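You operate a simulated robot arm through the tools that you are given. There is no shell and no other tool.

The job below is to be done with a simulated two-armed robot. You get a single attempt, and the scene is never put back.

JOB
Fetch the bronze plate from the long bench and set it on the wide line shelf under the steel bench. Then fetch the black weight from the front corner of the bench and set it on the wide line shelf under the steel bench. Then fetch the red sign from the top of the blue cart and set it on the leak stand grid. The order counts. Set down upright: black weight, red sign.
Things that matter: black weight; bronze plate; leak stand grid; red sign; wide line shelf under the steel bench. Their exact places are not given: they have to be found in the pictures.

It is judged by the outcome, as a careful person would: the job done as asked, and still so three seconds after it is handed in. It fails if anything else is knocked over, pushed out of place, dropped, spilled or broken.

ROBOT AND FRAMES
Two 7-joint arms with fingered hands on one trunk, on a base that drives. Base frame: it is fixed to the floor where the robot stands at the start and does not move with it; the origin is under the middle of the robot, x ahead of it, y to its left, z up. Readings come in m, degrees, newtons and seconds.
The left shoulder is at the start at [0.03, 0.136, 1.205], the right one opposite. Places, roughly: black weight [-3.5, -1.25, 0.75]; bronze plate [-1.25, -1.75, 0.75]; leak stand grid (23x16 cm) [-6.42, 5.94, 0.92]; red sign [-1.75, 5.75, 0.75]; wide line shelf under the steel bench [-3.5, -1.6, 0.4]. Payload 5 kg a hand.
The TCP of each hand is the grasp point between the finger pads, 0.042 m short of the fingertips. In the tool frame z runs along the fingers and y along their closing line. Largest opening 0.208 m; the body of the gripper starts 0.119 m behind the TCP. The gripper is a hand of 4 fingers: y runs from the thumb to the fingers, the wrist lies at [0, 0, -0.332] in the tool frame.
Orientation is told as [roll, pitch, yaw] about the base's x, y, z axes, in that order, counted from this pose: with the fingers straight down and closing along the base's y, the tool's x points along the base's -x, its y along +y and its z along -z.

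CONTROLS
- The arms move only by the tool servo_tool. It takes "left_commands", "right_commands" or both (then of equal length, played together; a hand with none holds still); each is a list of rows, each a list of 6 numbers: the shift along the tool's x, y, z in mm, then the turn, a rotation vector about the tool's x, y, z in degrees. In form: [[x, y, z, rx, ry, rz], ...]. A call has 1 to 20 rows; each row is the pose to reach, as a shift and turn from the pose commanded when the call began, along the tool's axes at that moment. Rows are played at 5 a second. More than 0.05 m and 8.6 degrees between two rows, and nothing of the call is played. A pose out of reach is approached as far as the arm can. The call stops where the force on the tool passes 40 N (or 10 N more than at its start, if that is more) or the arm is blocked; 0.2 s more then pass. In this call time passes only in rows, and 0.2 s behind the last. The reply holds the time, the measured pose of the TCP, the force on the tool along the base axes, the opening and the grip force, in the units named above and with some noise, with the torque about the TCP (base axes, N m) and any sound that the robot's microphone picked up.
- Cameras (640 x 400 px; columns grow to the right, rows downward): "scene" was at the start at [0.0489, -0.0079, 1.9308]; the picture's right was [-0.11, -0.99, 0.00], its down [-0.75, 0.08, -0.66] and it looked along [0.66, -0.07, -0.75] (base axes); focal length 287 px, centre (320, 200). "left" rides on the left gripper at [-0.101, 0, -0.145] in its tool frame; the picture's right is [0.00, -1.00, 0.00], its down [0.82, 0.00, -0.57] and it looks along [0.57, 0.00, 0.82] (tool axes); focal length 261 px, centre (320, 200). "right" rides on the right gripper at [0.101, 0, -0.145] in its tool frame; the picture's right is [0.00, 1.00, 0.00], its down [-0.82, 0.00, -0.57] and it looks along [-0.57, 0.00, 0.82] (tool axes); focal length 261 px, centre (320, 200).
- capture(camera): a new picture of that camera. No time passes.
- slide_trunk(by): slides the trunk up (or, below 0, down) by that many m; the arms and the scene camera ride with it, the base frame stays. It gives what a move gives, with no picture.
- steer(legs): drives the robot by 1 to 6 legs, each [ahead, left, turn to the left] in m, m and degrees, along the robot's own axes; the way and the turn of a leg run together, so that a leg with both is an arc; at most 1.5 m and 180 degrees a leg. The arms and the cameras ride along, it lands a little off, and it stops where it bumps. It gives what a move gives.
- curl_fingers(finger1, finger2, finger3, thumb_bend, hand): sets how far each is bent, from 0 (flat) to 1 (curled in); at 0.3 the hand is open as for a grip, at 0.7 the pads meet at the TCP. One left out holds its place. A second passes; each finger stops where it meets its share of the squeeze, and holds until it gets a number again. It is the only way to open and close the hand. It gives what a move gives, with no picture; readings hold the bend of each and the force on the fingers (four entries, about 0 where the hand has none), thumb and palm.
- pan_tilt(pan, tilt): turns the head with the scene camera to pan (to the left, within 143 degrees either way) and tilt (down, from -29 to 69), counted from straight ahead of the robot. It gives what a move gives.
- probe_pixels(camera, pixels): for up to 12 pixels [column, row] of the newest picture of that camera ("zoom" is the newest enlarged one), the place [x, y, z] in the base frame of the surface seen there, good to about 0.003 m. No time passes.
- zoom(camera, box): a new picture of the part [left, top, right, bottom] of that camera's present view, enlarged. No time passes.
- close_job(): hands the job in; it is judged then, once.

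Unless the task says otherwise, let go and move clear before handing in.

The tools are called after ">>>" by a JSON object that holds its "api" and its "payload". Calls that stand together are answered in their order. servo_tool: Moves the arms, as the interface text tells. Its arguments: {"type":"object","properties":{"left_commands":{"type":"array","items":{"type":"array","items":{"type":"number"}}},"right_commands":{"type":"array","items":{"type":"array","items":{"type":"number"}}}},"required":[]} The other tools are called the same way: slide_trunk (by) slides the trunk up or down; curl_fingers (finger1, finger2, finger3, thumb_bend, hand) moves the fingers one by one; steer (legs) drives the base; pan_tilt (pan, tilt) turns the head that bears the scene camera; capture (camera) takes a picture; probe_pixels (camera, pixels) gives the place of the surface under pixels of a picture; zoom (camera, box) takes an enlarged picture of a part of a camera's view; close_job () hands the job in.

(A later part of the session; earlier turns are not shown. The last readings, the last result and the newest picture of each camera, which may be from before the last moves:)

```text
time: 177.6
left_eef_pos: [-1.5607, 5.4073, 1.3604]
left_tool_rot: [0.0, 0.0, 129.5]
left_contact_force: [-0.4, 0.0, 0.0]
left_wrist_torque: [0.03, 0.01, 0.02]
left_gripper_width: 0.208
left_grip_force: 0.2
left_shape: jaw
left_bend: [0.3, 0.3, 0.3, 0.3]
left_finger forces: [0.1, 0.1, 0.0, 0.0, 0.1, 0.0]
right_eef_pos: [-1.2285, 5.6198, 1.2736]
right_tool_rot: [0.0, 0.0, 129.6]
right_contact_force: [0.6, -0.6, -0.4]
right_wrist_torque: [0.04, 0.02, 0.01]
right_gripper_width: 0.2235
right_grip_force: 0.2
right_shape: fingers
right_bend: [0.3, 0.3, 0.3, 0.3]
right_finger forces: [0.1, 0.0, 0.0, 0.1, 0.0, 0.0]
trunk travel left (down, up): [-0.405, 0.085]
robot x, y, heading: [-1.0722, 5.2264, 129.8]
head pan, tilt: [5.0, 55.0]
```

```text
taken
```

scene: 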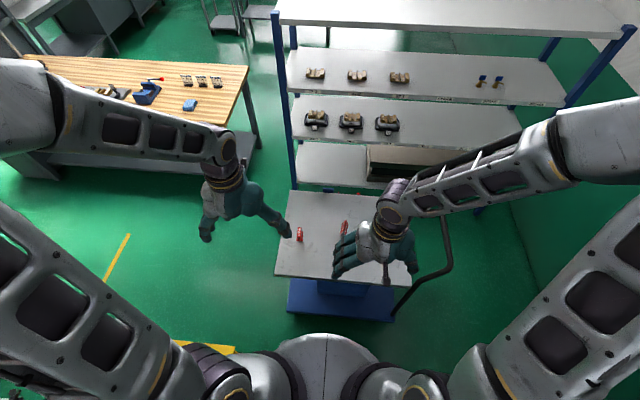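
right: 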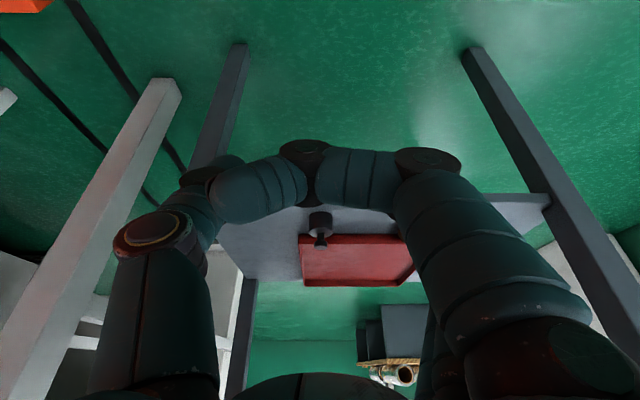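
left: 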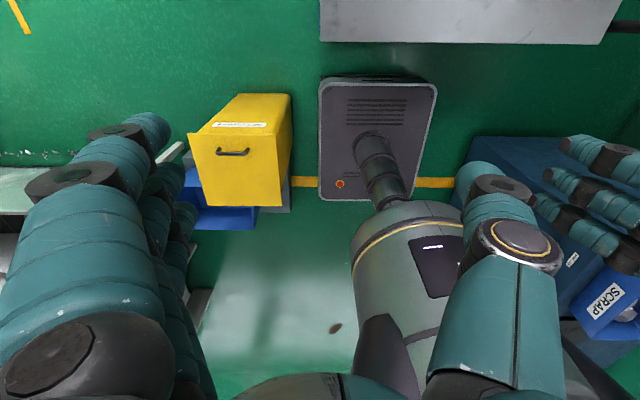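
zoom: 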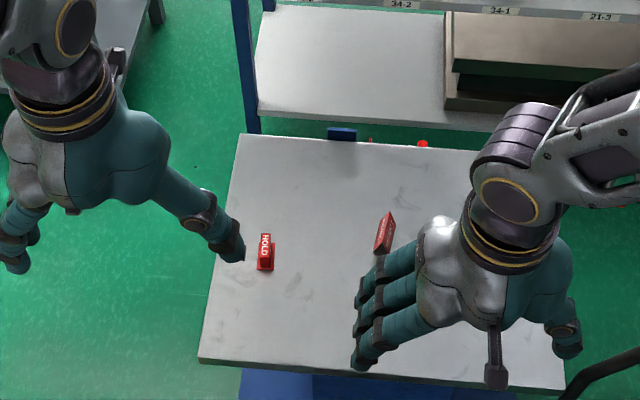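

The red "HOLD" sign is at (300,234) in the scene view, right beside the left thumb's line of sight. I'll zoom in on it and probe its size and facing.

>>> {"api": "zoom", "payload": {"camera": "scene", "box": [280, 215, 330, 250]}}

>>> {"api": "probe_pixels", "payload": {"camera": "zoom", "pixels": [[240, 130], [240, 165], [245, 200], [245, 230], [265, 160], [265, 225], [220, 225], [235, 245], [225, 140], [320, 300]]}}

```text
11.43 times, centred on (305, 232) of scene
```

zoom: 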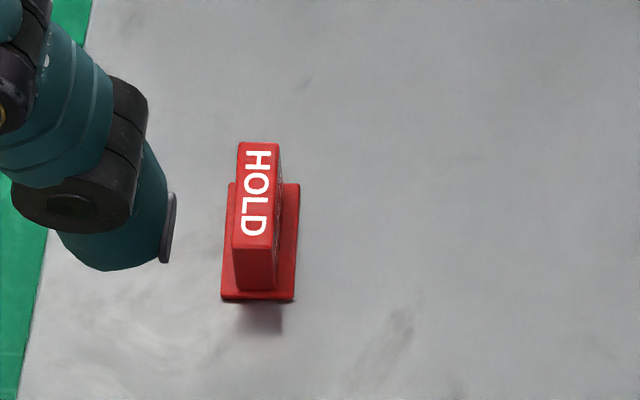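

```text
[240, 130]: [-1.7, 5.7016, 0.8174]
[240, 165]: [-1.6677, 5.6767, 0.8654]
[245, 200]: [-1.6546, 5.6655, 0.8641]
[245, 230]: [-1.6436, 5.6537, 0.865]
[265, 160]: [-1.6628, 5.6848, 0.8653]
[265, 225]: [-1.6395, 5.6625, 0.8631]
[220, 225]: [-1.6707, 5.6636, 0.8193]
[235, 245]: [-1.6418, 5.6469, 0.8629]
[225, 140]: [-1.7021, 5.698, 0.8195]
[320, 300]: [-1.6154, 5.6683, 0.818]
```

The sign is a small upright block, about 5 cm long, 1.6 cm thick and 4.5 cm high on a wider base, with its long axis at about 136°. Before gripping I'll look over at the leak stand to see how it has to be set down.

>>> {"api": "pan_tilt", "payload": {"pan": 43, "tilt": 12}}

>>> {"api": "capture", "payload": {"camera": "scene"}}

>>> {"api": "zoom", "payload": {"camera": "scene", "box": [240, 130, 400, 240]}}

```text
time: 178.7
left_eef_pos: [-1.5606, 5.4077, 1.3604]
left_tool_rot: [0.1, 0.0, 129.6]
left_contact_force: [-0.2, -0.4, 0.7]
left_wrist_torque: [-0.01, 0.05, 0.0]
left_gripper_width: 0.2076
left_grip_force: 0.1
left_shape: jaw
left_bend: [0.3, 0.3, 0.3, 0.3]
left_finger forces: [0.1, 0.1, 0.1, 0.0, 0.0, 0.0]
right_eef_pos: [-1.2298, 5.6201, 1.2744]
right_tool_rot: [0.0, -0.1, 129.5]
right_contact_force: [0.0, -0.3, 0.0]
right_wrist_torque: [0.01, 0.0, -0.03]
right_gripper_width: 0.2233
right_grip_force: 0.0
right_shape: fingers
right_bend: [0.3, 0.3, 0.3, 0.3]
right_finger forces: [0.1, 0.0, 0.0, 0.0, 0.0, 0.0]
trunk travel left (down, up): [-0.405, 0.085]
robot x, y, heading: [-1.0746, 5.2267, 129.5]
head pan, tilt: [43.0, 12.0]
```

```text
taken
```

scene: 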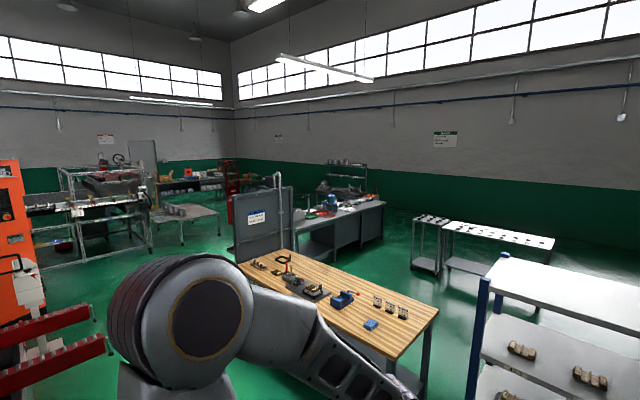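

```text
3.64 times, centred on (320, 185) of scene
```

zoom: 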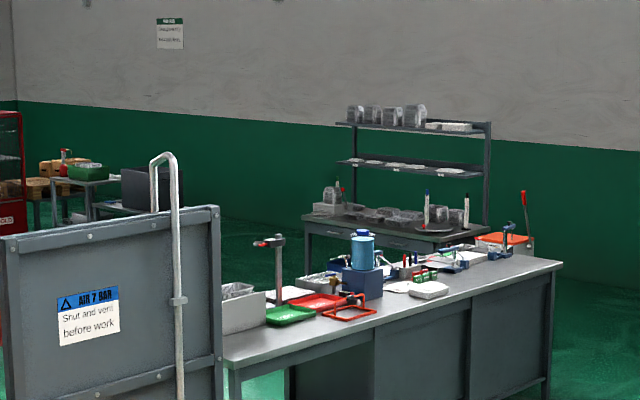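

The given place of the leak stand grid falls on the grey workbench behind the partition (zoom about 310,290). I'll probe and zoom in further.

>>> {"api": "probe_pixels", "payload": {"camera": "zoom", "pixels": [[278, 270], [290, 315], [318, 300], [350, 310], [362, 250], [365, 285], [245, 290], [430, 290], [230, 365], [560, 265], [325, 280]]}}

>>> {"api": "zoom", "payload": {"camera": "scene", "box": [285, 185, 375, 235]}}

```text
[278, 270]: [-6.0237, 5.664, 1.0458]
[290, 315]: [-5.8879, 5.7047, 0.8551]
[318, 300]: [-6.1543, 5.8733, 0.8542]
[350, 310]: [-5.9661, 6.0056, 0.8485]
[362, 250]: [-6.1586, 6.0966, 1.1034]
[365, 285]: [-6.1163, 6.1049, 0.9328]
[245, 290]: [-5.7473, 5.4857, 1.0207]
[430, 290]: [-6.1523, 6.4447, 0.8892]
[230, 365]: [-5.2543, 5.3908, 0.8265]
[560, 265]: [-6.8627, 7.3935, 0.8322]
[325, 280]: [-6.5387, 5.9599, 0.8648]
```

```text
7.11 times, centred on (330, 210) of scene
```

zoom: 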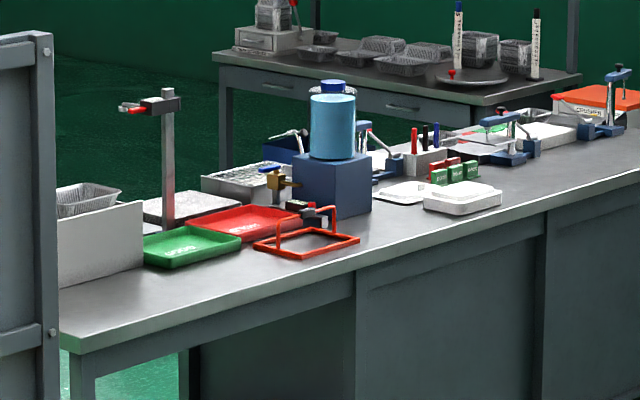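

A light grey box with a meshed top at (262,178) in this zoom sits about where the leak stand grid should be. I'll probe it.

>>> {"api": "probe_pixels", "payload": {"camera": "zoom", "pixels": [[262, 175], [235, 180], [285, 172], [285, 185], [260, 195], [205, 185], [190, 205], [70, 345], [230, 205], [345, 155], [310, 55], [250, 225]]}}

>>> {"api": "zoom", "payload": {"camera": "scene", "box": [300, 195, 345, 222]}}

```text
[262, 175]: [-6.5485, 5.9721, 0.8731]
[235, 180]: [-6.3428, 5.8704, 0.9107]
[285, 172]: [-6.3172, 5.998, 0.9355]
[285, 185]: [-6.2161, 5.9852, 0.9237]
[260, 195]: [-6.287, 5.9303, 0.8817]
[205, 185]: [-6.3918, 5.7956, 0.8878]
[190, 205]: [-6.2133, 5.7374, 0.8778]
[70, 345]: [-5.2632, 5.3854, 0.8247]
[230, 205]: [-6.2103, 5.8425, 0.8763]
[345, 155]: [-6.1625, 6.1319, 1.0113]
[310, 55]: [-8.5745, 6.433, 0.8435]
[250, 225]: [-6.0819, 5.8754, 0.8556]
```

```text
14.22 times, centred on (322, 208) of scene
```

zoom: 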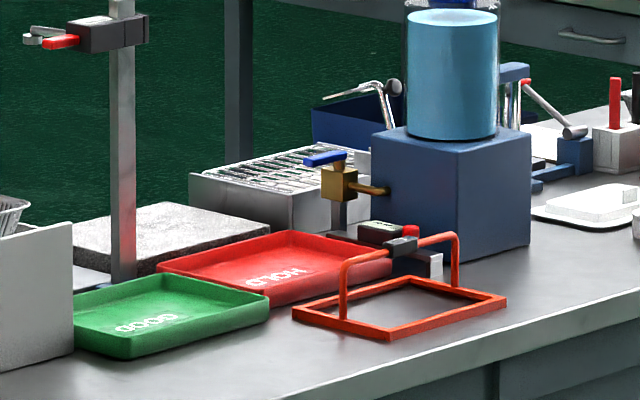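

The leak stand grid is the meshed box next to the blue tank, at about (-6.4,5.94) with its top near 0.92 and free from above, so a vertical grip will do. Now I'll bring the left hand above the red sign and align it to 136°.

>>> {"api": "pan_tilt", "payload": {"pan": 5, "tilt": 55}}

>>> {"api": "curl_fingers", "payload": {"hand": "left", "finger1": 0.45, "finger2": 0.52, "finger3": 0.45, "thumb_bend": 0.52}}

>>> {"api": "servo_tool", "payload": {"left_commands": [[-29, -11, 29, 0, 0, -0.7], [-58, -22, 58, 0, 0, -1.4], [-87, -33, 87, 0, 0, -2.1], [-116, -44, 116, 0, 0, -2.8], [-145, -55, 145, 0, 0, -3.5], [-174, -66, 174, 0, 0, -4.2], [-203, -77, 203, 0, 0, -4.9], [-232, -88, 232, 0, 0, -5.6], [-261, -98, 260, 0, 0, -6.5]]}}

>>> {"api": "capture", "payload": {"camera": "left"}}

>>> {"api": "capture", "payload": {"camera": "scene"}}

```text
time: 179.8
left_eef_pos: [-1.5605, 5.4073, 1.3611]
left_tool_rot: [0.0, 0.0, 129.5]
left_contact_force: [0.6, -0.7, 1.0]
left_wrist_torque: [-0.01, -0.03, 0.0]
left_gripper_width: 0.2077
left_grip_force: 0.0
left_shape: jaw
left_bend: [0.3, 0.3, 0.3, 0.3]
left_finger forces: [0.0, 0.0, 0.0, 0.1, 0.1, 0.0]
right_eef_pos: [-1.2275, 5.6213, 1.2742]
right_tool_rot: [0.0, -0.1, 129.6]
right_contact_force: [-0.8, 0.7, 0.0]
right_wrist_torque: [0.04, -0.04, -0.03]
right_gripper_width: 0.2235
right_grip_force: 0.1
right_shape: fingers
right_bend: [0.3, 0.3, 0.3, 0.3]
right_finger forces: [0.0, 0.1, 0.0, 0.1, 0.1, 0.0]
trunk travel left (down, up): [-0.405, 0.085]
robot x, y, heading: [-1.0748, 5.2303, 129.5]
head pan, tilt: [5.0, 55.0]
```

```text
time: 180.8
left_eef_pos: [-1.56, 5.4079, 1.3606]
left_tool_rot: [0.0, 0.0, 129.5]
left_contact_force: [-0.3, -0.2, 1.1]
left_wrist_torque: [-0.02, 0.01, -0.02]
left_gripper_width: 0.1294
left_grip_force: 0.1
left_shape: fingers
left_bend: [0.45, 0.52, 0.45, 0.52]
left_finger forces: [0.0, 0.1, 0.0, 0.1, 0.0, 0.1]
right_eef_pos: [-1.2287, 5.6203, 1.2737]
right_tool_rot: [0.0, -0.1, 129.6]
right_contact_force: [0.3, 1.2, -0.1]
right_wrist_torque: [0.01, 0.0, 0.0]
right_gripper_width: 0.2236
right_grip_force: 0.1
right_shape: fingers
right_bend: [0.3, 0.3, 0.3, 0.3]
right_finger forces: [0.0, 0.0, 0.0, 0.0, 0.0, 0.0]
trunk travel left (down, up): [-0.405, 0.085]
robot x, y, heading: [-1.0759, 5.2312, 129.3]
head pan, tilt: [5.0, 55.0]
```

```text
time: 182.8
left_eef_pos: [-1.6515, 5.6718, 1.0994]
left_tool_rot: [0.0, 0.0, 136.0]
left_contact_force: [-0.7, 1.0, -0.1]
left_wrist_torque: [-0.17, -0.16, 0.01]
left_gripper_width: 0.1291
left_grip_force: 0.0
left_shape: fingers
left_bend: [0.45, 0.52, 0.45, 0.52]
left_finger forces: [0.0, 0.0, 0.0, 0.1, 0.0, 0.0]
right_eef_pos: [-1.2299, 5.6218, 1.2733]
right_tool_rot: [0.0, 0.0, 129.6]
right_contact_force: [-1.2, 0.5, 0.3]
right_wrist_torque: [-0.16, -0.05, -0.02]
right_gripper_width: 0.2235
right_grip_force: 0.1
right_shape: fingers
right_bend: [0.3, 0.3, 0.3, 0.3]
right_finger forces: [0.0, 0.0, 0.0, 0.0, 0.0, 0.1]
trunk travel left (down, up): [-0.405, 0.085]
robot x, y, heading: [-1.0731, 5.2283, 129.6]
head pan, tilt: [5.0, 55.0]
```

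```text
taken
```

left: 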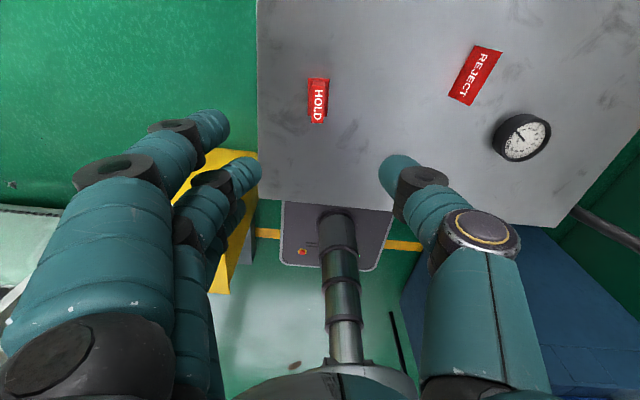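

```text
taken
```

scene: 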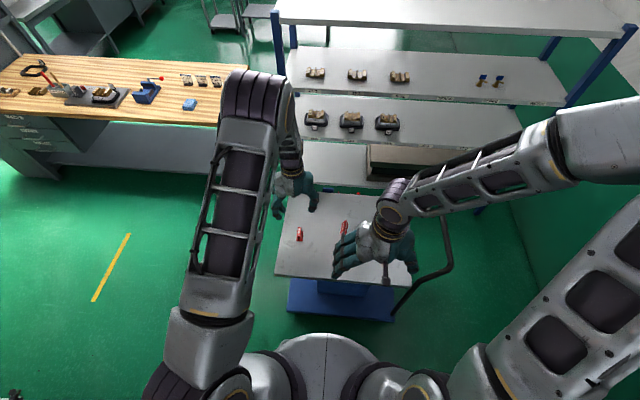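

Two red things are on the cart: the "HOLD" block at (317,100) and a "REJECT" folded card at (475,77). I'll probe both against the given place.

>>> {"api": "probe_pixels", "payload": {"camera": "left", "pixels": [[318, 85], [317, 100], [316, 115], [310, 100], [326, 100], [318, 122], [475, 75], [485, 60], [465, 95], [490, 80], [521, 137], [300, 100]]}}

>>> {"api": "zoom", "payload": {"camera": "left", "box": [280, 50, 520, 150]}}

```text
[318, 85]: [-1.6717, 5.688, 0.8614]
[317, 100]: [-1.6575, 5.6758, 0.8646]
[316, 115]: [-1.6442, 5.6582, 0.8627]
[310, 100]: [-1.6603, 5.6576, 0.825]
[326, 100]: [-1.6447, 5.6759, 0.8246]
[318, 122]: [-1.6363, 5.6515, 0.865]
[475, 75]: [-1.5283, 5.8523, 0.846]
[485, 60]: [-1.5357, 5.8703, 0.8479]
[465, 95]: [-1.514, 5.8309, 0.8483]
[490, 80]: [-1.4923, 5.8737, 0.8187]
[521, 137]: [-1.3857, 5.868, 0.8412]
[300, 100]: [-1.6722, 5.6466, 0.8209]
```

```text
2.67 times, centred on (400, 100) of left
```

zoom: 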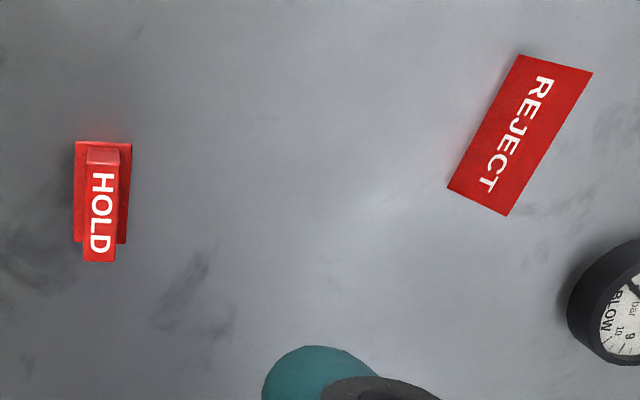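

The "HOLD" block at (-1.654,5.670) matches the given place, and "REJECT" at (-1.53,5.85) does not. The left hand is centred over it, so I'll descend around the block.

>>> {"api": "servo_tool", "payload": {"left_commands": [[0, 2, 45, 0, 0, 0], [0, 2, 90, 0, 0, 0], [0, 2, 135, 0, 0, 0], [0, 2, 170, 0, 0, 0], [0, 2, 195, 0, 0, 0], [0, 2, 208, 0, 0, 0]]}}

>>> {"api": "capture", "payload": {"camera": "left"}}

>>> {"api": "zoom", "payload": {"camera": "scene", "box": [250, 150, 350, 270]}}

```text
time: 184.2
left_eef_pos: [-1.6522, 5.6701, 0.892]
left_tool_rot: [0.0, 0.0, 136.0]
left_contact_force: [0.1, 0.2, 0.1]
left_wrist_torque: [-0.05, -0.07, -0.02]
left_gripper_width: 0.129
left_grip_force: 0.0
left_shape: fingers
left_bend: [0.45, 0.52, 0.45, 0.52]
left_finger forces: [0.0, 0.0, 0.1, 0.0, 0.0, 0.0]
right_eef_pos: [-1.2299, 5.6209, 1.2747]
right_tool_rot: [0.0, -0.1, 129.6]
right_contact_force: [0.7, 0.0, 0.8]
right_wrist_torque: [-0.01, -0.01, -0.01]
right_gripper_width: 0.2236
right_grip_force: 0.1
right_shape: fingers
right_bend: [0.3, 0.3, 0.3, 0.3]
right_finger forces: [0.0, 0.0, 0.1, 0.1, 0.0, 0.0]
trunk travel left (down, up): [-0.405, 0.085]
robot x, y, heading: [-1.0763, 5.2282, 129.3]
head pan, tilt: [5.0, 55.0]
```

```text
taken
```

left: 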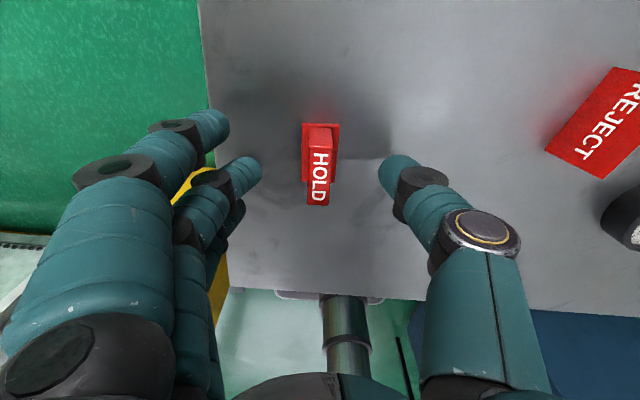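

```text
3.33 times, centred on (300, 210) of scene
```

zoom: 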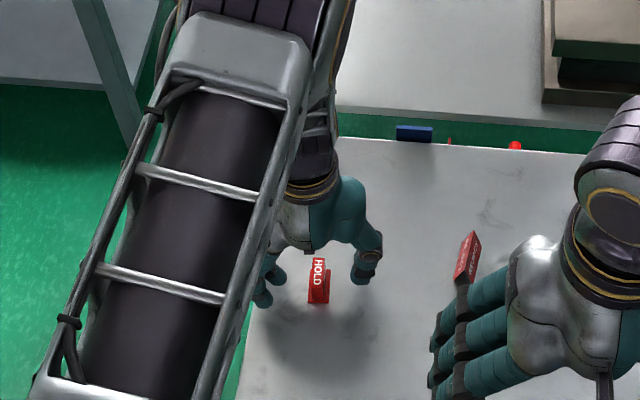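

The sign stands between finger 2 (245,170) and the thumb (395,170), not touched. I'll probe the fingertips to check the alignment along the block.

>>> {"api": "probe_pixels", "payload": {"camera": "left", "pixels": [[252, 165], [220, 118], [238, 215], [388, 165], [390, 175], [318, 145], [318, 190], [305, 150], [335, 150]]}}

```text
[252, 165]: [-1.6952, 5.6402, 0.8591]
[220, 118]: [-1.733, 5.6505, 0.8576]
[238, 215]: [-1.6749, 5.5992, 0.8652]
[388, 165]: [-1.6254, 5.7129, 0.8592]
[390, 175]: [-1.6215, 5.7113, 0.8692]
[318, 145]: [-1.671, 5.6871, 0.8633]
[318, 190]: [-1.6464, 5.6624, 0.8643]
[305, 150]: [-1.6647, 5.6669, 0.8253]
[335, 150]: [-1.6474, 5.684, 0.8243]
```

The alignment is good: finger 2 and the thumb face the block's middle at ±5 cm. I'll go 8 mm lower and close the two digits in balance.

>>> {"api": "servo_tool", "payload": {"left_commands": [[0, 0, 8, 0, 0, 0]]}}

>>> {"api": "curl_fingers", "payload": {"hand": "left", "finger2": 0.62, "thumb_bend": 0.62}}

>>> {"api": "capture", "payload": {"camera": "left"}}

```text
time: 184.6
left_eef_pos: [-1.6527, 5.6691, 0.8846]
left_tool_rot: [0.1, -0.1, 136.0]
left_contact_force: [1.0, 0.5, 0.0]
left_wrist_torque: [-0.04, -0.05, -0.01]
left_gripper_width: 0.129
left_grip_force: 0.1
left_shape: fingers
left_bend: [0.45, 0.52, 0.45, 0.52]
left_finger forces: [0.0, 0.0, 0.0, 0.0, 0.1, 0.0]
right_eef_pos: [-1.2291, 5.6203, 1.2744]
right_tool_rot: [0.0, 0.0, 129.6]
right_contact_force: [-1.1, -0.1, 0.5]
right_wrist_torque: [-0.02, -0.04, 0.0]
right_gripper_width: 0.2235
right_grip_force: 0.1
right_shape: fingers
right_bend: [0.3, 0.3, 0.3, 0.3]
right_finger forces: [0.0, 0.0, 0.0, 0.1, 0.0, 0.1]
trunk travel left (down, up): [-0.405, 0.085]
robot x, y, heading: [-1.0754, 5.2318, 129.4]
head pan, tilt: [5.0, 55.0]
```

```text
time: 185.6
left_eef_pos: [-1.6529, 5.6696, 0.8853]
left_tool_rot: [0.0, 0.0, 136.0]
left_contact_force: [-0.5, -0.5, 0.3]
left_wrist_torque: [-0.02, 0.03, 0.02]
left_gripper_width: 0.104
left_grip_force: 0.0
left_shape: fingers
left_bend: [0.45, 0.62, 0.45, 0.62]
left_finger forces: [0.0, 0.1, 0.0, 0.1, 0.0, 0.1]
right_eef_pos: [-1.2286, 5.6209, 1.2736]
right_tool_rot: [-0.1, -0.1, 129.6]
right_contact_force: [-0.1, 0.4, 0.1]
right_wrist_torque: [0.0, 0.0, -0.04]
right_gripper_width: 0.2237
right_grip_force: 0.0
right_shape: fingers
right_bend: [0.3, 0.3, 0.3, 0.3]
right_finger forces: [0.0, 0.0, 0.1, 0.0, 0.0, 0.1]
trunk travel left (down, up): [-0.405, 0.085]
robot x, y, heading: [-1.0756, 5.2299, 129.4]
head pan, tilt: [5.0, 55.0]
```

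```text
taken
```

left: 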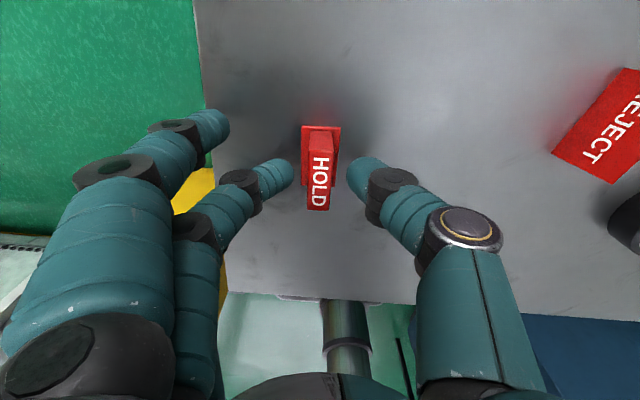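

Both digits approach evenly, with about 18 px of gap on each side. I'll close further in two small steps.

>>> {"api": "curl_fingers", "payload": {"hand": "left", "finger2": 0.665, "thumb_bend": 0.665}}

>>> {"api": "capture", "payload": {"camera": "left"}}

```text
time: 186.6
left_eef_pos: [-1.6535, 5.6687, 0.8854]
left_tool_rot: [-0.1, 0.1, 135.9]
left_contact_force: [-0.1, 0.3, 0.6]
left_wrist_torque: [-0.01, 0.0, 0.02]
left_gripper_width: 0.0949
left_grip_force: 0.0
left_shape: fingers
left_bend: [0.45, 0.66, 0.45, 0.66]
left_finger forces: [0.1, 0.0, 0.1, 0.0, 0.1, 0.0]
right_eef_pos: [-1.2285, 5.6202, 1.2729]
right_tool_rot: [0.0, -0.1, 129.6]
right_contact_force: [0.2, 0.0, -0.6]
right_wrist_torque: [0.0, 0.0, -0.01]
right_gripper_width: 0.2235
right_grip_force: 0.1
right_shape: fingers
right_bend: [0.3, 0.3, 0.3, 0.3]
right_finger forces: [0.1, 0.0, 0.0, 0.1, 0.0, 0.0]
trunk travel left (down, up): [-0.405, 0.085]
robot x, y, heading: [-1.0747, 5.2288, 129.9]
head pan, tilt: [5.0, 55.0]
```

```text
taken
```

left: 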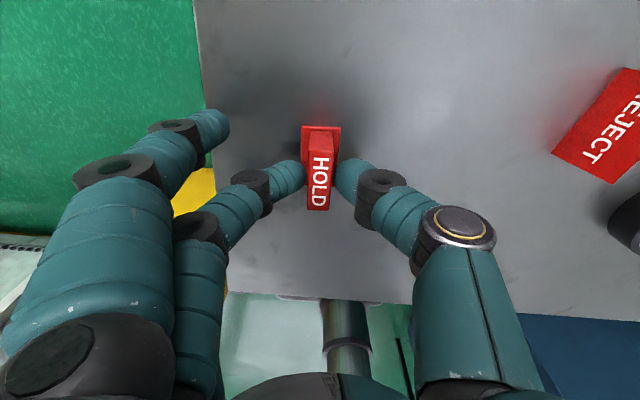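

The tips are about to touch both faces. I'll close a bit more, with less on the stiffer thumb.

>>> {"api": "curl_fingers", "payload": {"hand": "left", "finger2": 0.7, "thumb_bend": 0.69}}

>>> {"api": "capture", "payload": {"camera": "left"}}

```text
time: 187.6
left_eef_pos: [-1.6528, 5.6682, 0.885]
left_tool_rot: [0.0, 0.0, 135.9]
left_contact_force: [-0.5, -0.5, -1.3]
left_wrist_torque: [-0.01, -0.01, 0.01]
left_gripper_width: 0.0916
left_grip_force: 4.3
left_shape: fingers
left_bend: [0.45, 0.67, 0.45, 0.68]
left_finger forces: [0.0, 4.3, 0.0, 0.0, 4.1, 0.0]
right_eef_pos: [-1.228, 5.6217, 1.2746]
right_tool_rot: [0.0, -0.1, 129.6]
right_contact_force: [-0.4, -1.0, -0.2]
right_wrist_torque: [0.0, -0.02, 0.0]
right_gripper_width: 0.2233
right_grip_force: 0.0
right_shape: fingers
right_bend: [0.3, 0.3, 0.3, 0.3]
right_finger forces: [0.0, 0.1, 0.0, 0.0, 0.0, 0.0]
trunk travel left (down, up): [-0.405, 0.085]
robot x, y, heading: [-1.0738, 5.2304, 129.6]
head pan, tilt: [5.0, 55.0]
```

```text
taken
```

left: 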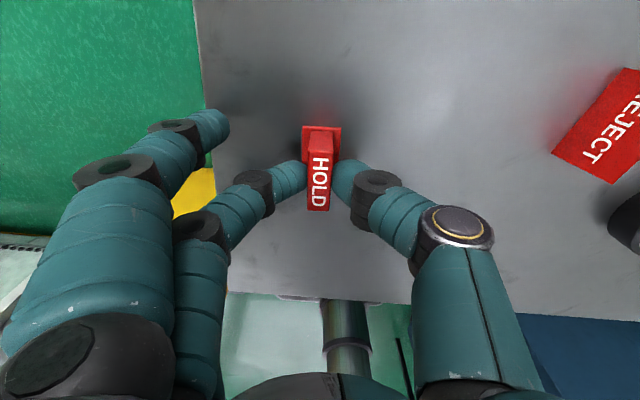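

The grip is 4 N on each side with the block undisturbed. I'll firm it up slightly and lift.

>>> {"api": "curl_fingers", "payload": {"hand": "left", "finger2": 0.725, "thumb_bend": 0.697}}

>>> {"api": "servo_tool", "payload": {"left_commands": [[0, 0, -8, 0, 0, 0], [0, 0, -25, 0, 0, 0]]}}

>>> {"api": "capture", "payload": {"camera": "left"}}

```text
time: 188.6
left_eef_pos: [-1.6543, 5.6689, 0.8847]
left_tool_rot: [0.0, 0.0, 135.9]
left_contact_force: [-0.6, -0.4, -0.7]
left_wrist_torque: [-0.02, 0.01, 0.01]
left_gripper_width: 0.0924
left_grip_force: 6.4
left_shape: fingers
left_bend: [0.45, 0.67, 0.45, 0.68]
left_finger forces: [0.0, 6.6, 0.0, 0.0, 6.6, 0.0]
right_eef_pos: [-1.2287, 5.6209, 1.2744]
right_tool_rot: [-0.1, -0.1, 129.5]
right_contact_force: [-0.6, 0.4, -0.2]
right_wrist_torque: [0.0, -0.01, 0.01]
right_gripper_width: 0.2234
right_grip_force: 0.0
right_shape: fingers
right_bend: [0.3, 0.3, 0.3, 0.3]
right_finger forces: [0.1, 0.0, 0.0, 0.1, 0.0, 0.0]
trunk travel left (down, up): [-0.405, 0.085]
robot x, y, heading: [-1.0753, 5.2274, 129.4]
head pan, tilt: [5.0, 55.0]
```

```text
time: 189.2
left_eef_pos: [-1.6527, 5.6696, 0.9094]
left_tool_rot: [-0.1, 0.0, 136.0]
left_contact_force: [0.8, -0.8, -0.5]
left_wrist_torque: [0.04, 0.03, -0.03]
left_gripper_width: 0.0924
left_grip_force: 6.0
left_shape: fingers
left_bend: [0.45, 0.67, 0.45, 0.68]
left_finger forces: [0.0, 6.5, 0.0, 0.0, 6.5, 0.0]
right_eef_pos: [-1.2282, 5.6203, 1.2753]
right_tool_rot: [0.0, -0.1, 129.6]
right_contact_force: [-0.3, 0.5, -0.2]
right_wrist_torque: [0.06, 0.01, 0.01]
right_gripper_width: 0.2236
right_grip_force: 0.1
right_shape: fingers
right_bend: [0.3, 0.3, 0.3, 0.3]
right_finger forces: [0.1, 0.1, 0.1, 0.0, 0.0, 0.1]
trunk travel left (down, up): [-0.405, 0.085]
robot x, y, heading: [-1.0742, 5.2279, 129.3]
head pan, tilt: [5.0, 55.0]
```

```text
taken
```

left: 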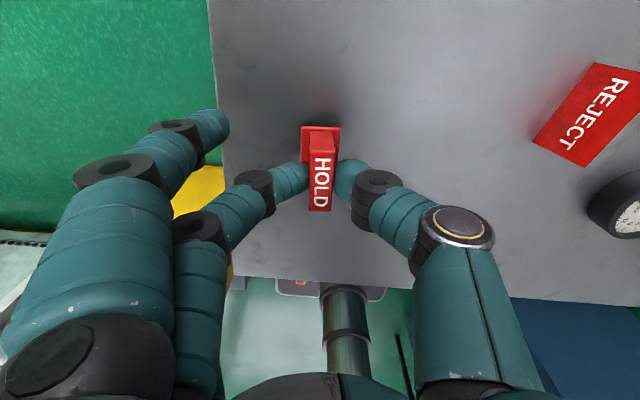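

The sign is held firmly and rose level. I'll raise it well up and pull it in, then look around for a route to the leak bench.

>>> {"api": "servo_tool", "payload": {"left_commands": [[0, 0, -45, 0, 0, 0], [0, 0, -90, 0, 0, 0], [0, 0, -135, 0, 0, 0], [0, 0, -180, 0, 0, 0], [30, 0, -215, 0, 0, 0], [65, 0, -250, 0, 0, 0], [105, 0, -275, 0, 0, 0], [145, 0, -295, 0, 0, 0], [185, 0, -310, 0, 0, 0]]}}

>>> {"api": "pan_tilt", "payload": {"pan": 60, "tilt": 40}}

>>> {"api": "capture", "payload": {"camera": "scene"}}

>>> {"api": "pan_tilt", "payload": {"pan": 25, "tilt": 35}}

>>> {"api": "capture", "payload": {"camera": "scene"}}

>>> {"api": "capture", "payload": {"camera": "left"}}

```text
time: 191.2
left_eef_pos: [-1.5181, 5.5393, 1.2221]
left_tool_rot: [0.0, -0.1, 136.0]
left_contact_force: [1.2, -1.1, -0.5]
left_wrist_torque: [0.13, 0.11, -0.02]
left_gripper_width: 0.0924
left_grip_force: 6.4
left_shape: fingers
left_bend: [0.45, 0.67, 0.45, 0.68]
left_finger forces: [0.0, 6.5, 0.1, 0.0, 6.5, 0.0]
right_eef_pos: [-1.2278, 5.6199, 1.2758]
right_tool_rot: [0.0, -0.1, 129.6]
right_contact_force: [0.4, -0.1, 0.6]
right_wrist_torque: [0.1, 0.09, 0.03]
right_gripper_width: 0.2236
right_grip_force: 0.0
right_shape: fingers
right_bend: [0.3, 0.3, 0.3, 0.3]
right_finger forces: [0.0, 0.0, 0.0, 0.0, 0.1, 0.0]
trunk travel left (down, up): [-0.405, 0.085]
robot x, y, heading: [-1.0731, 5.2302, 129.5]
head pan, tilt: [5.0, 55.0]
```

```text
time: 192.4
left_eef_pos: [-1.5201, 5.5419, 1.2207]
left_tool_rot: [0.0, 0.0, 135.9]
left_contact_force: [-0.2, 0.2, -0.6]
left_wrist_torque: [-0.04, -0.03, 0.01]
left_gripper_width: 0.0924
left_grip_force: 7.1
left_shape: fingers
left_bend: [0.45, 0.67, 0.45, 0.68]
left_finger forces: [0.0, 6.5, 0.0, 0.1, 6.6, 0.1]
right_eef_pos: [-1.2298, 5.6208, 1.2742]
right_tool_rot: [-0.1, -0.1, 129.6]
right_contact_force: [-0.1, 0.5, 0.2]
right_wrist_torque: [-0.03, -0.03, 0.0]
right_gripper_width: 0.2233
right_grip_force: 0.1
right_shape: fingers
right_bend: [0.3, 0.3, 0.3, 0.3]
right_finger forces: [0.1, 0.1, 0.1, 0.1, 0.0, 0.0]
trunk travel left (down, up): [-0.405, 0.085]
robot x, y, heading: [-1.0821, 5.2273, 129.9]
head pan, tilt: [60.0, 40.0]
```

```text
taken
```

scene: 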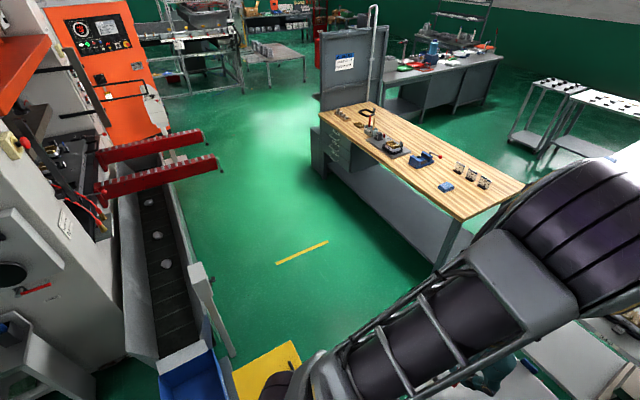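

```text
time: 193.4
left_eef_pos: [-1.5196, 5.5409, 1.2214]
left_tool_rot: [0.0, 0.0, 136.0]
left_contact_force: [-0.3, -0.4, 0.4]
left_wrist_torque: [0.01, -0.04, -0.02]
left_gripper_width: 0.0923
left_grip_force: 6.1
left_shape: fingers
left_bend: [0.45, 0.67, 0.45, 0.68]
left_finger forces: [0.1, 6.5, 0.1, 0.0, 6.5, 0.1]
right_eef_pos: [-1.2295, 5.6216, 1.2737]
right_tool_rot: [0.0, -0.1, 129.6]
right_contact_force: [-0.5, 0.0, 0.1]
right_wrist_torque: [0.03, -0.03, 0.0]
right_gripper_width: 0.2236
right_grip_force: 0.0
right_shape: fingers
right_bend: [0.3, 0.3, 0.3, 0.3]
right_finger forces: [0.0, 0.0, 0.0, 0.0, 0.1, 0.0]
trunk travel left (down, up): [-0.405, 0.085]
robot x, y, heading: [-1.075, 5.2314, 129.6]
head pan, tilt: [25.0, 35.0]
```

```text
taken
```

scene: 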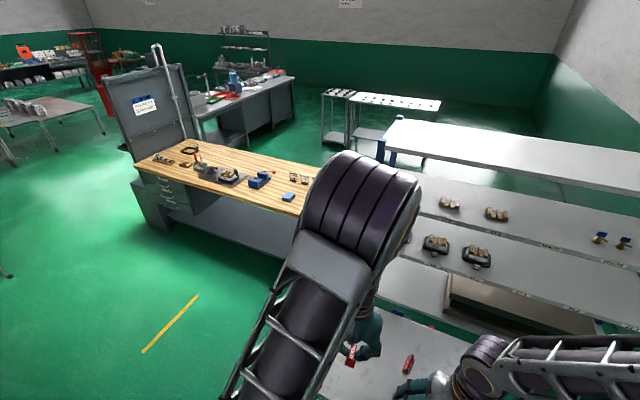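

```text
taken
```

left: 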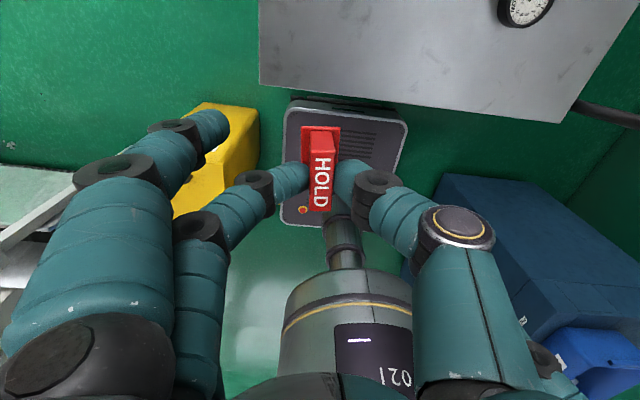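

The way west is blocked here: the yellow bin and the cart leave only about 0.35 m. I'll look at the press line from this side and search for another passage.

>>> {"api": "pan_tilt", "payload": {"pan": 70, "tilt": 15}}

>>> {"api": "capture", "payload": {"camera": "scene"}}

>>> {"api": "probe_pixels", "payload": {"camera": "scene", "pixels": [[150, 200], [200, 160], [240, 150], [170, 150], [270, 180], [230, 300], [330, 130], [120, 110], [200, 130], [60, 150], [260, 130], [300, 130]]}}

>>> {"api": "pan_tilt", "payload": {"pan": 45, "tilt": 65}}

>>> {"api": "capture", "payload": {"camera": "scene"}}

```text
time: 194.6
left_eef_pos: [-1.5196, 5.5411, 1.2203]
left_tool_rot: [0.1, 0.1, 136.0]
left_contact_force: [-0.2, 0.9, -0.4]
left_wrist_torque: [0.02, -0.01, -0.02]
left_gripper_width: 0.0924
left_grip_force: 6.7
left_shape: fingers
left_bend: [0.45, 0.67, 0.45, 0.68]
left_finger forces: [0.1, 6.6, 0.0, 0.1, 6.4, 0.1]
right_eef_pos: [-1.2292, 5.6203, 1.2745]
right_tool_rot: [0.0, -0.2, 129.6]
right_contact_force: [-0.8, -0.6, -0.9]
right_wrist_torque: [0.0, 0.02, -0.04]
right_gripper_width: 0.2233
right_grip_force: 0.1
right_shape: fingers
right_bend: [0.3, 0.3, 0.3, 0.3]
right_finger forces: [0.0, 0.0, 0.0, 0.1, 0.0, 0.0]
trunk travel left (down, up): [-0.405, 0.085]
robot x, y, heading: [-1.0771, 5.2308, 129.7]
head pan, tilt: [70.0, 15.0]
```

```text
taken
```

scene: 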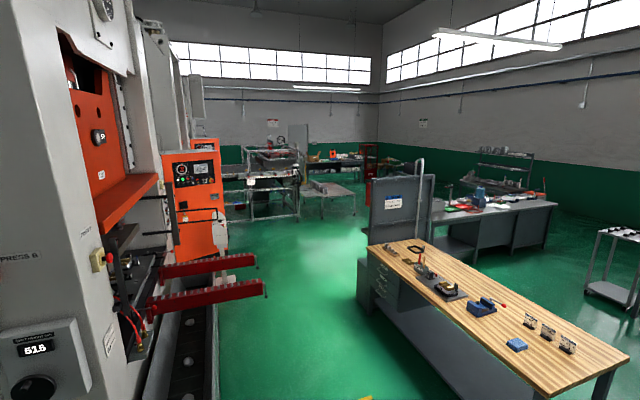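

```text
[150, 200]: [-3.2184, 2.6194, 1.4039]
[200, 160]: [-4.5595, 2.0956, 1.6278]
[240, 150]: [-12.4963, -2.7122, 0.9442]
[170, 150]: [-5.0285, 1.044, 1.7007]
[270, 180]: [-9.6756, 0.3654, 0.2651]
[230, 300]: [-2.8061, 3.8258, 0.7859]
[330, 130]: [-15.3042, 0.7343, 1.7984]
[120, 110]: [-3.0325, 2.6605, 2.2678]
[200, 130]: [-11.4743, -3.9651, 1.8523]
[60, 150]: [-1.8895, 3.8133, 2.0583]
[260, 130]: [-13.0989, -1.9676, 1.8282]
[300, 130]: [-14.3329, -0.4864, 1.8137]
```

```text
time: 195.7
left_eef_pos: [-1.5194, 5.5418, 1.2206]
left_tool_rot: [-0.1, 0.0, 136.0]
left_contact_force: [-0.2, -0.6, -0.3]
left_wrist_torque: [-0.01, 0.03, 0.01]
left_gripper_width: 0.0922
left_grip_force: 6.2
left_shape: fingers
left_bend: [0.45, 0.67, 0.45, 0.68]
left_finger forces: [0.0, 6.5, 0.1, 0.0, 6.5, 0.1]
right_eef_pos: [-1.2291, 5.6208, 1.2751]
right_tool_rot: [0.1, -0.1, 129.6]
right_contact_force: [0.9, 1.0, -0.4]
right_wrist_torque: [0.0, 0.01, -0.02]
right_gripper_width: 0.2234
right_grip_force: 0.2
right_shape: fingers
right_bend: [0.3, 0.3, 0.3, 0.3]
right_finger forces: [0.0, 0.0, 0.0, 0.1, 0.1, 0.0]
trunk travel left (down, up): [-0.405, 0.085]
robot x, y, heading: [-1.0761, 5.2287, 129.4]
head pan, tilt: [45.0, 65.0]
```

```text
taken
```

scene: 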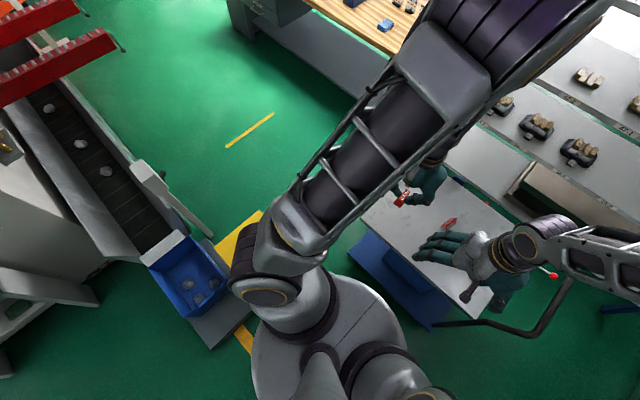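

I'll measure the bin-to-cart gap exactly from this steep view.

>>> {"api": "probe_pixels", "payload": {"camera": "scene", "pixels": [[262, 212], [230, 235], [268, 228], [350, 250], [352, 262], [365, 275], [372, 212], [430, 325], [240, 350], [200, 320], [330, 240], [215, 250]]}}

>>> {"api": "zoom", "payload": {"camera": "scene", "box": [180, 180, 460, 355]}}

```text
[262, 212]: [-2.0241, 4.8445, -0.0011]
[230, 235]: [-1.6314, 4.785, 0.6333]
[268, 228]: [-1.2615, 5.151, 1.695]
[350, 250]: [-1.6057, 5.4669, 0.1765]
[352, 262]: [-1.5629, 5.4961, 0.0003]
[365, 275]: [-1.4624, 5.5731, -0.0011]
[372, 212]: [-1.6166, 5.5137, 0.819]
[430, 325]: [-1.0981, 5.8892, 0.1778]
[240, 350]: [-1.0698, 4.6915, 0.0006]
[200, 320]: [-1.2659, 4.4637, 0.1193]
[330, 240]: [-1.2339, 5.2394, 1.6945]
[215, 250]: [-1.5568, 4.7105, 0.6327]
```

```text
2.29 times, centred on (320, 268) of scene
```

zoom: 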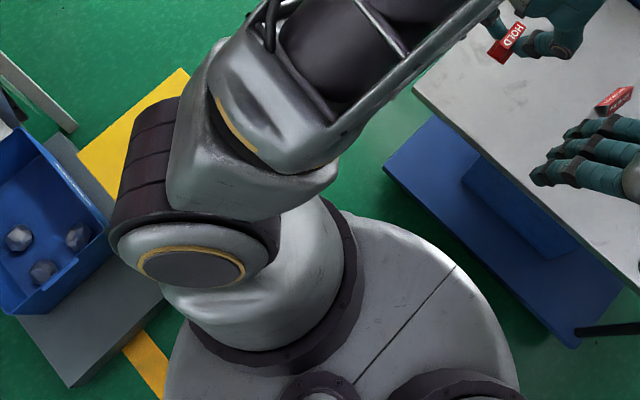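

The gap is only 0.36 m, so I need another way. The room opens out beyond the press line, so I'll go back to the window aisle and around past the steel bench. First I'll reverse out to open floor and turn.

>>> {"api": "steer", "payload": {"legs": [[-0.82, 0, 0], [-0.77, 0.245, 0], [-0.77, 0.245, 0], [0, 0, 90.5]]}}

>>> {"api": "pan_tilt", "payload": {"pan": -20, "tilt": 20}}

>>> {"api": "capture", "payload": {"camera": "scene"}}

>>> {"api": "capture", "payload": {"camera": "left"}}

```text
time: 211.9
left_eef_pos: [-0.2354, 2.6303, 1.2217]
left_tool_rot: [0.0, 0.0, -132.2]
left_contact_force: [-0.1, 0.4, -0.3]
left_wrist_torque: [0.03, 0.02, -0.02]
left_gripper_width: 0.0921
left_grip_force: 6.1
left_shape: fingers
left_bend: [0.45, 0.67, 0.45, 0.68]
left_finger forces: [0.0, 6.4, 0.0, 0.1, 6.4, 0.0]
right_eef_pos: [-0.3244, 2.9188, 1.2728]
right_tool_rot: [0.0, 0.0, -138.5]
right_contact_force: [-0.7, -0.2, -0.2]
right_wrist_torque: [0.0, 0.03, -0.03]
right_gripper_width: 0.2235
right_grip_force: 0.1
right_shape: fingers
right_bend: [0.3, 0.3, 0.3, 0.3]
right_finger forces: [0.0, 0.0, 0.0, 0.0, 0.0, 0.0]
trunk travel left (down, up): [-0.405, 0.085]
robot x, y, heading: [0.0625, 3.0873, -138.7]
head pan, tilt: [45.0, 65.0]
```

```text
time: 213.3
left_eef_pos: [-0.2345, 2.6307, 1.2213]
left_tool_rot: [0.1, 0.0, -132.2]
left_contact_force: [0.2, 0.0, -0.5]
left_wrist_torque: [0.0, 0.04, -0.04]
left_gripper_width: 0.0921
left_grip_force: 6.2
left_shape: fingers
left_bend: [0.45, 0.67, 0.45, 0.68]
left_finger forces: [0.0, 6.5, 0.0, 0.0, 6.4, 0.0]
right_eef_pos: [-0.3245, 2.9198, 1.274]
right_tool_rot: [0.0, 0.0, -138.5]
right_contact_force: [-0.3, 0.1, 0.2]
right_wrist_torque: [0.02, 0.0, -0.01]
right_gripper_width: 0.2234
right_grip_force: 0.0
right_shape: fingers
right_bend: [0.3, 0.3, 0.3, 0.3]
right_finger forces: [0.0, 0.1, 0.0, 0.0, 0.0, 0.1]
trunk travel left (down, up): [-0.405, 0.085]
robot x, y, heading: [0.0636, 3.0844, -138.7]
head pan, tilt: [-20.0, 20.0]
```

```text
taken
```

scene: 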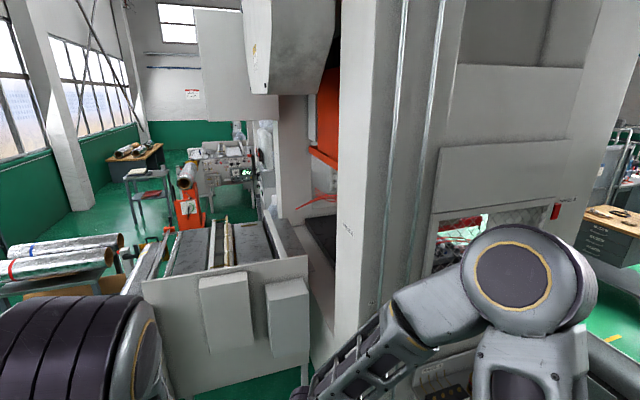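

```text
taken
```

left: 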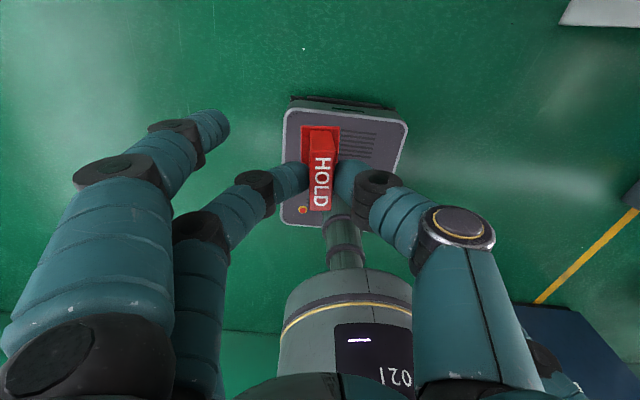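

The sign rides steadily (6.4 N). I'll probe the machine's end panel before crabbing past it.

>>> {"api": "probe_pixels", "payload": {"camera": "scene", "pixels": [[225, 320], [290, 320], [150, 290], [305, 290], [180, 380], [350, 300], [305, 365], [480, 350]]}}

>>> {"api": "pan_tilt", "payload": {"pan": -60, "tilt": 35}}

>>> {"api": "capture", "payload": {"camera": "scene"}}

```text
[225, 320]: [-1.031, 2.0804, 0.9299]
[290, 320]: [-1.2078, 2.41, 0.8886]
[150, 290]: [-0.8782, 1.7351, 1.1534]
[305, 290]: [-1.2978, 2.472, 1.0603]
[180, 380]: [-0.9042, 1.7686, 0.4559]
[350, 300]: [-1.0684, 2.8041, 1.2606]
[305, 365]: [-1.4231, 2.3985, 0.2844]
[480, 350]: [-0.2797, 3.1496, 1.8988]
```

```text
time: 214.3
left_eef_pos: [-0.2361, 2.6309, 1.2208]
left_tool_rot: [0.0, 0.1, -132.2]
left_contact_force: [-0.2, 0.1, 0.2]
left_wrist_torque: [-0.02, 0.01, 0.01]
left_gripper_width: 0.0921
left_grip_force: 6.3
left_shape: fingers
left_bend: [0.45, 0.67, 0.45, 0.68]
left_finger forces: [0.1, 6.4, 0.1, 0.1, 6.4, 0.1]
right_eef_pos: [-0.3252, 2.92, 1.2741]
right_tool_rot: [0.0, 0.0, -138.4]
right_contact_force: [0.4, 0.1, -0.1]
right_wrist_torque: [-0.01, 0.0, -0.01]
right_gripper_width: 0.2234
right_grip_force: 0.0
right_shape: fingers
right_bend: [0.3, 0.3, 0.3, 0.3]
right_finger forces: [0.0, 0.0, 0.0, 0.0, 0.0, 0.1]
trunk travel left (down, up): [-0.405, 0.085]
robot x, y, heading: [0.062, 3.0799, -138.6]
head pan, tilt: [-60.0, 35.0]
```

```text
taken
```

scene: 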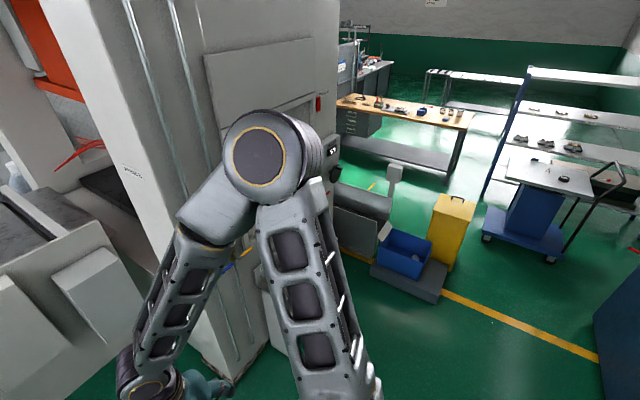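

The conveyor, platform, bin and cart do form a closed line here. I'll go on with the window-aisle route; the machine panels are all well to the right of my track.

>>> {"api": "steer", "payload": {"legs": [[0.45, 0.66, 0], [0.45, 0.66, 0], [1.08, 0.8, -1.3]]}}

>>> {"api": "pan_tilt", "payload": {"pan": 0, "tilt": 30}}

>>> {"api": "capture", "payload": {"camera": "scene"}}

```text
time: 228.8
left_eef_pos: [-0.3394, -0.2648, 1.2209]
left_tool_rot: [-0.1, 0.0, -133.1]
left_contact_force: [0.0, 0.7, -0.3]
left_wrist_torque: [0.02, -0.02, -0.01]
left_gripper_width: 0.0924
left_grip_force: 7.1
left_shape: fingers
left_bend: [0.45, 0.67, 0.45, 0.68]
left_finger forces: [0.0, 6.4, 0.1, 0.1, 6.5, 0.0]
right_eef_pos: [-0.4234, 0.0249, 1.2747]
right_tool_rot: [-0.2, -0.1, -139.5]
right_contact_force: [0.3, -0.4, 0.2]
right_wrist_torque: [0.0, -0.05, -0.01]
right_gripper_width: 0.2236
right_grip_force: 0.0
right_shape: fingers
right_bend: [0.3, 0.3, 0.3, 0.3]
right_finger forces: [0.1, 0.0, 0.0, 0.0, 0.0, 0.1]
trunk travel left (down, up): [-0.405, 0.085]
robot x, y, heading: [-0.0335, 0.1863, -139.6]
head pan, tilt: [-60.0, 35.0]
```

```text
time: 230.2
left_eef_pos: [-0.3393, -0.2629, 1.2205]
left_tool_rot: [-0.1, 0.0, -133.1]
left_contact_force: [-0.1, -0.1, -1.3]
left_wrist_torque: [-0.01, 0.02, 0.01]
left_gripper_width: 0.0923
left_grip_force: 6.2
left_shape: fingers
left_bend: [0.45, 0.67, 0.45, 0.68]
left_finger forces: [0.1, 6.4, 0.1, 0.1, 6.5, 0.1]
right_eef_pos: [-0.4244, 0.0256, 1.2739]
right_tool_rot: [-0.1, -0.1, -139.5]
right_contact_force: [-0.4, -0.5, -0.7]
right_wrist_torque: [-0.04, 0.01, -0.03]
right_gripper_width: 0.2236
right_grip_force: 0.1
right_shape: fingers
right_bend: [0.3, 0.3, 0.3, 0.3]
right_finger forces: [0.0, 0.0, 0.1, 0.0, 0.0, 0.0]
trunk travel left (down, up): [-0.405, 0.085]
robot x, y, heading: [-0.0369, 0.1877, -139.6]
head pan, tilt: [0.0, 30.0]
```

```text
taken
```

scene: 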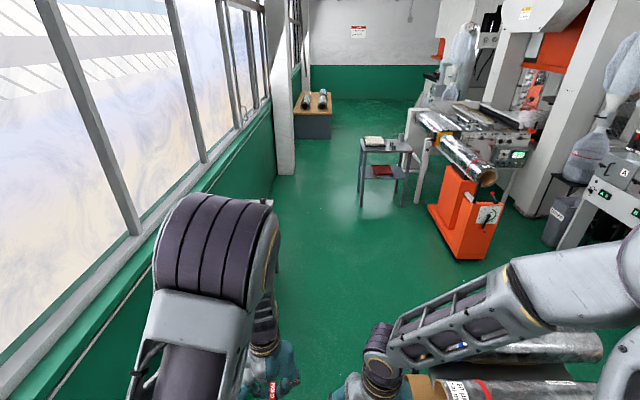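

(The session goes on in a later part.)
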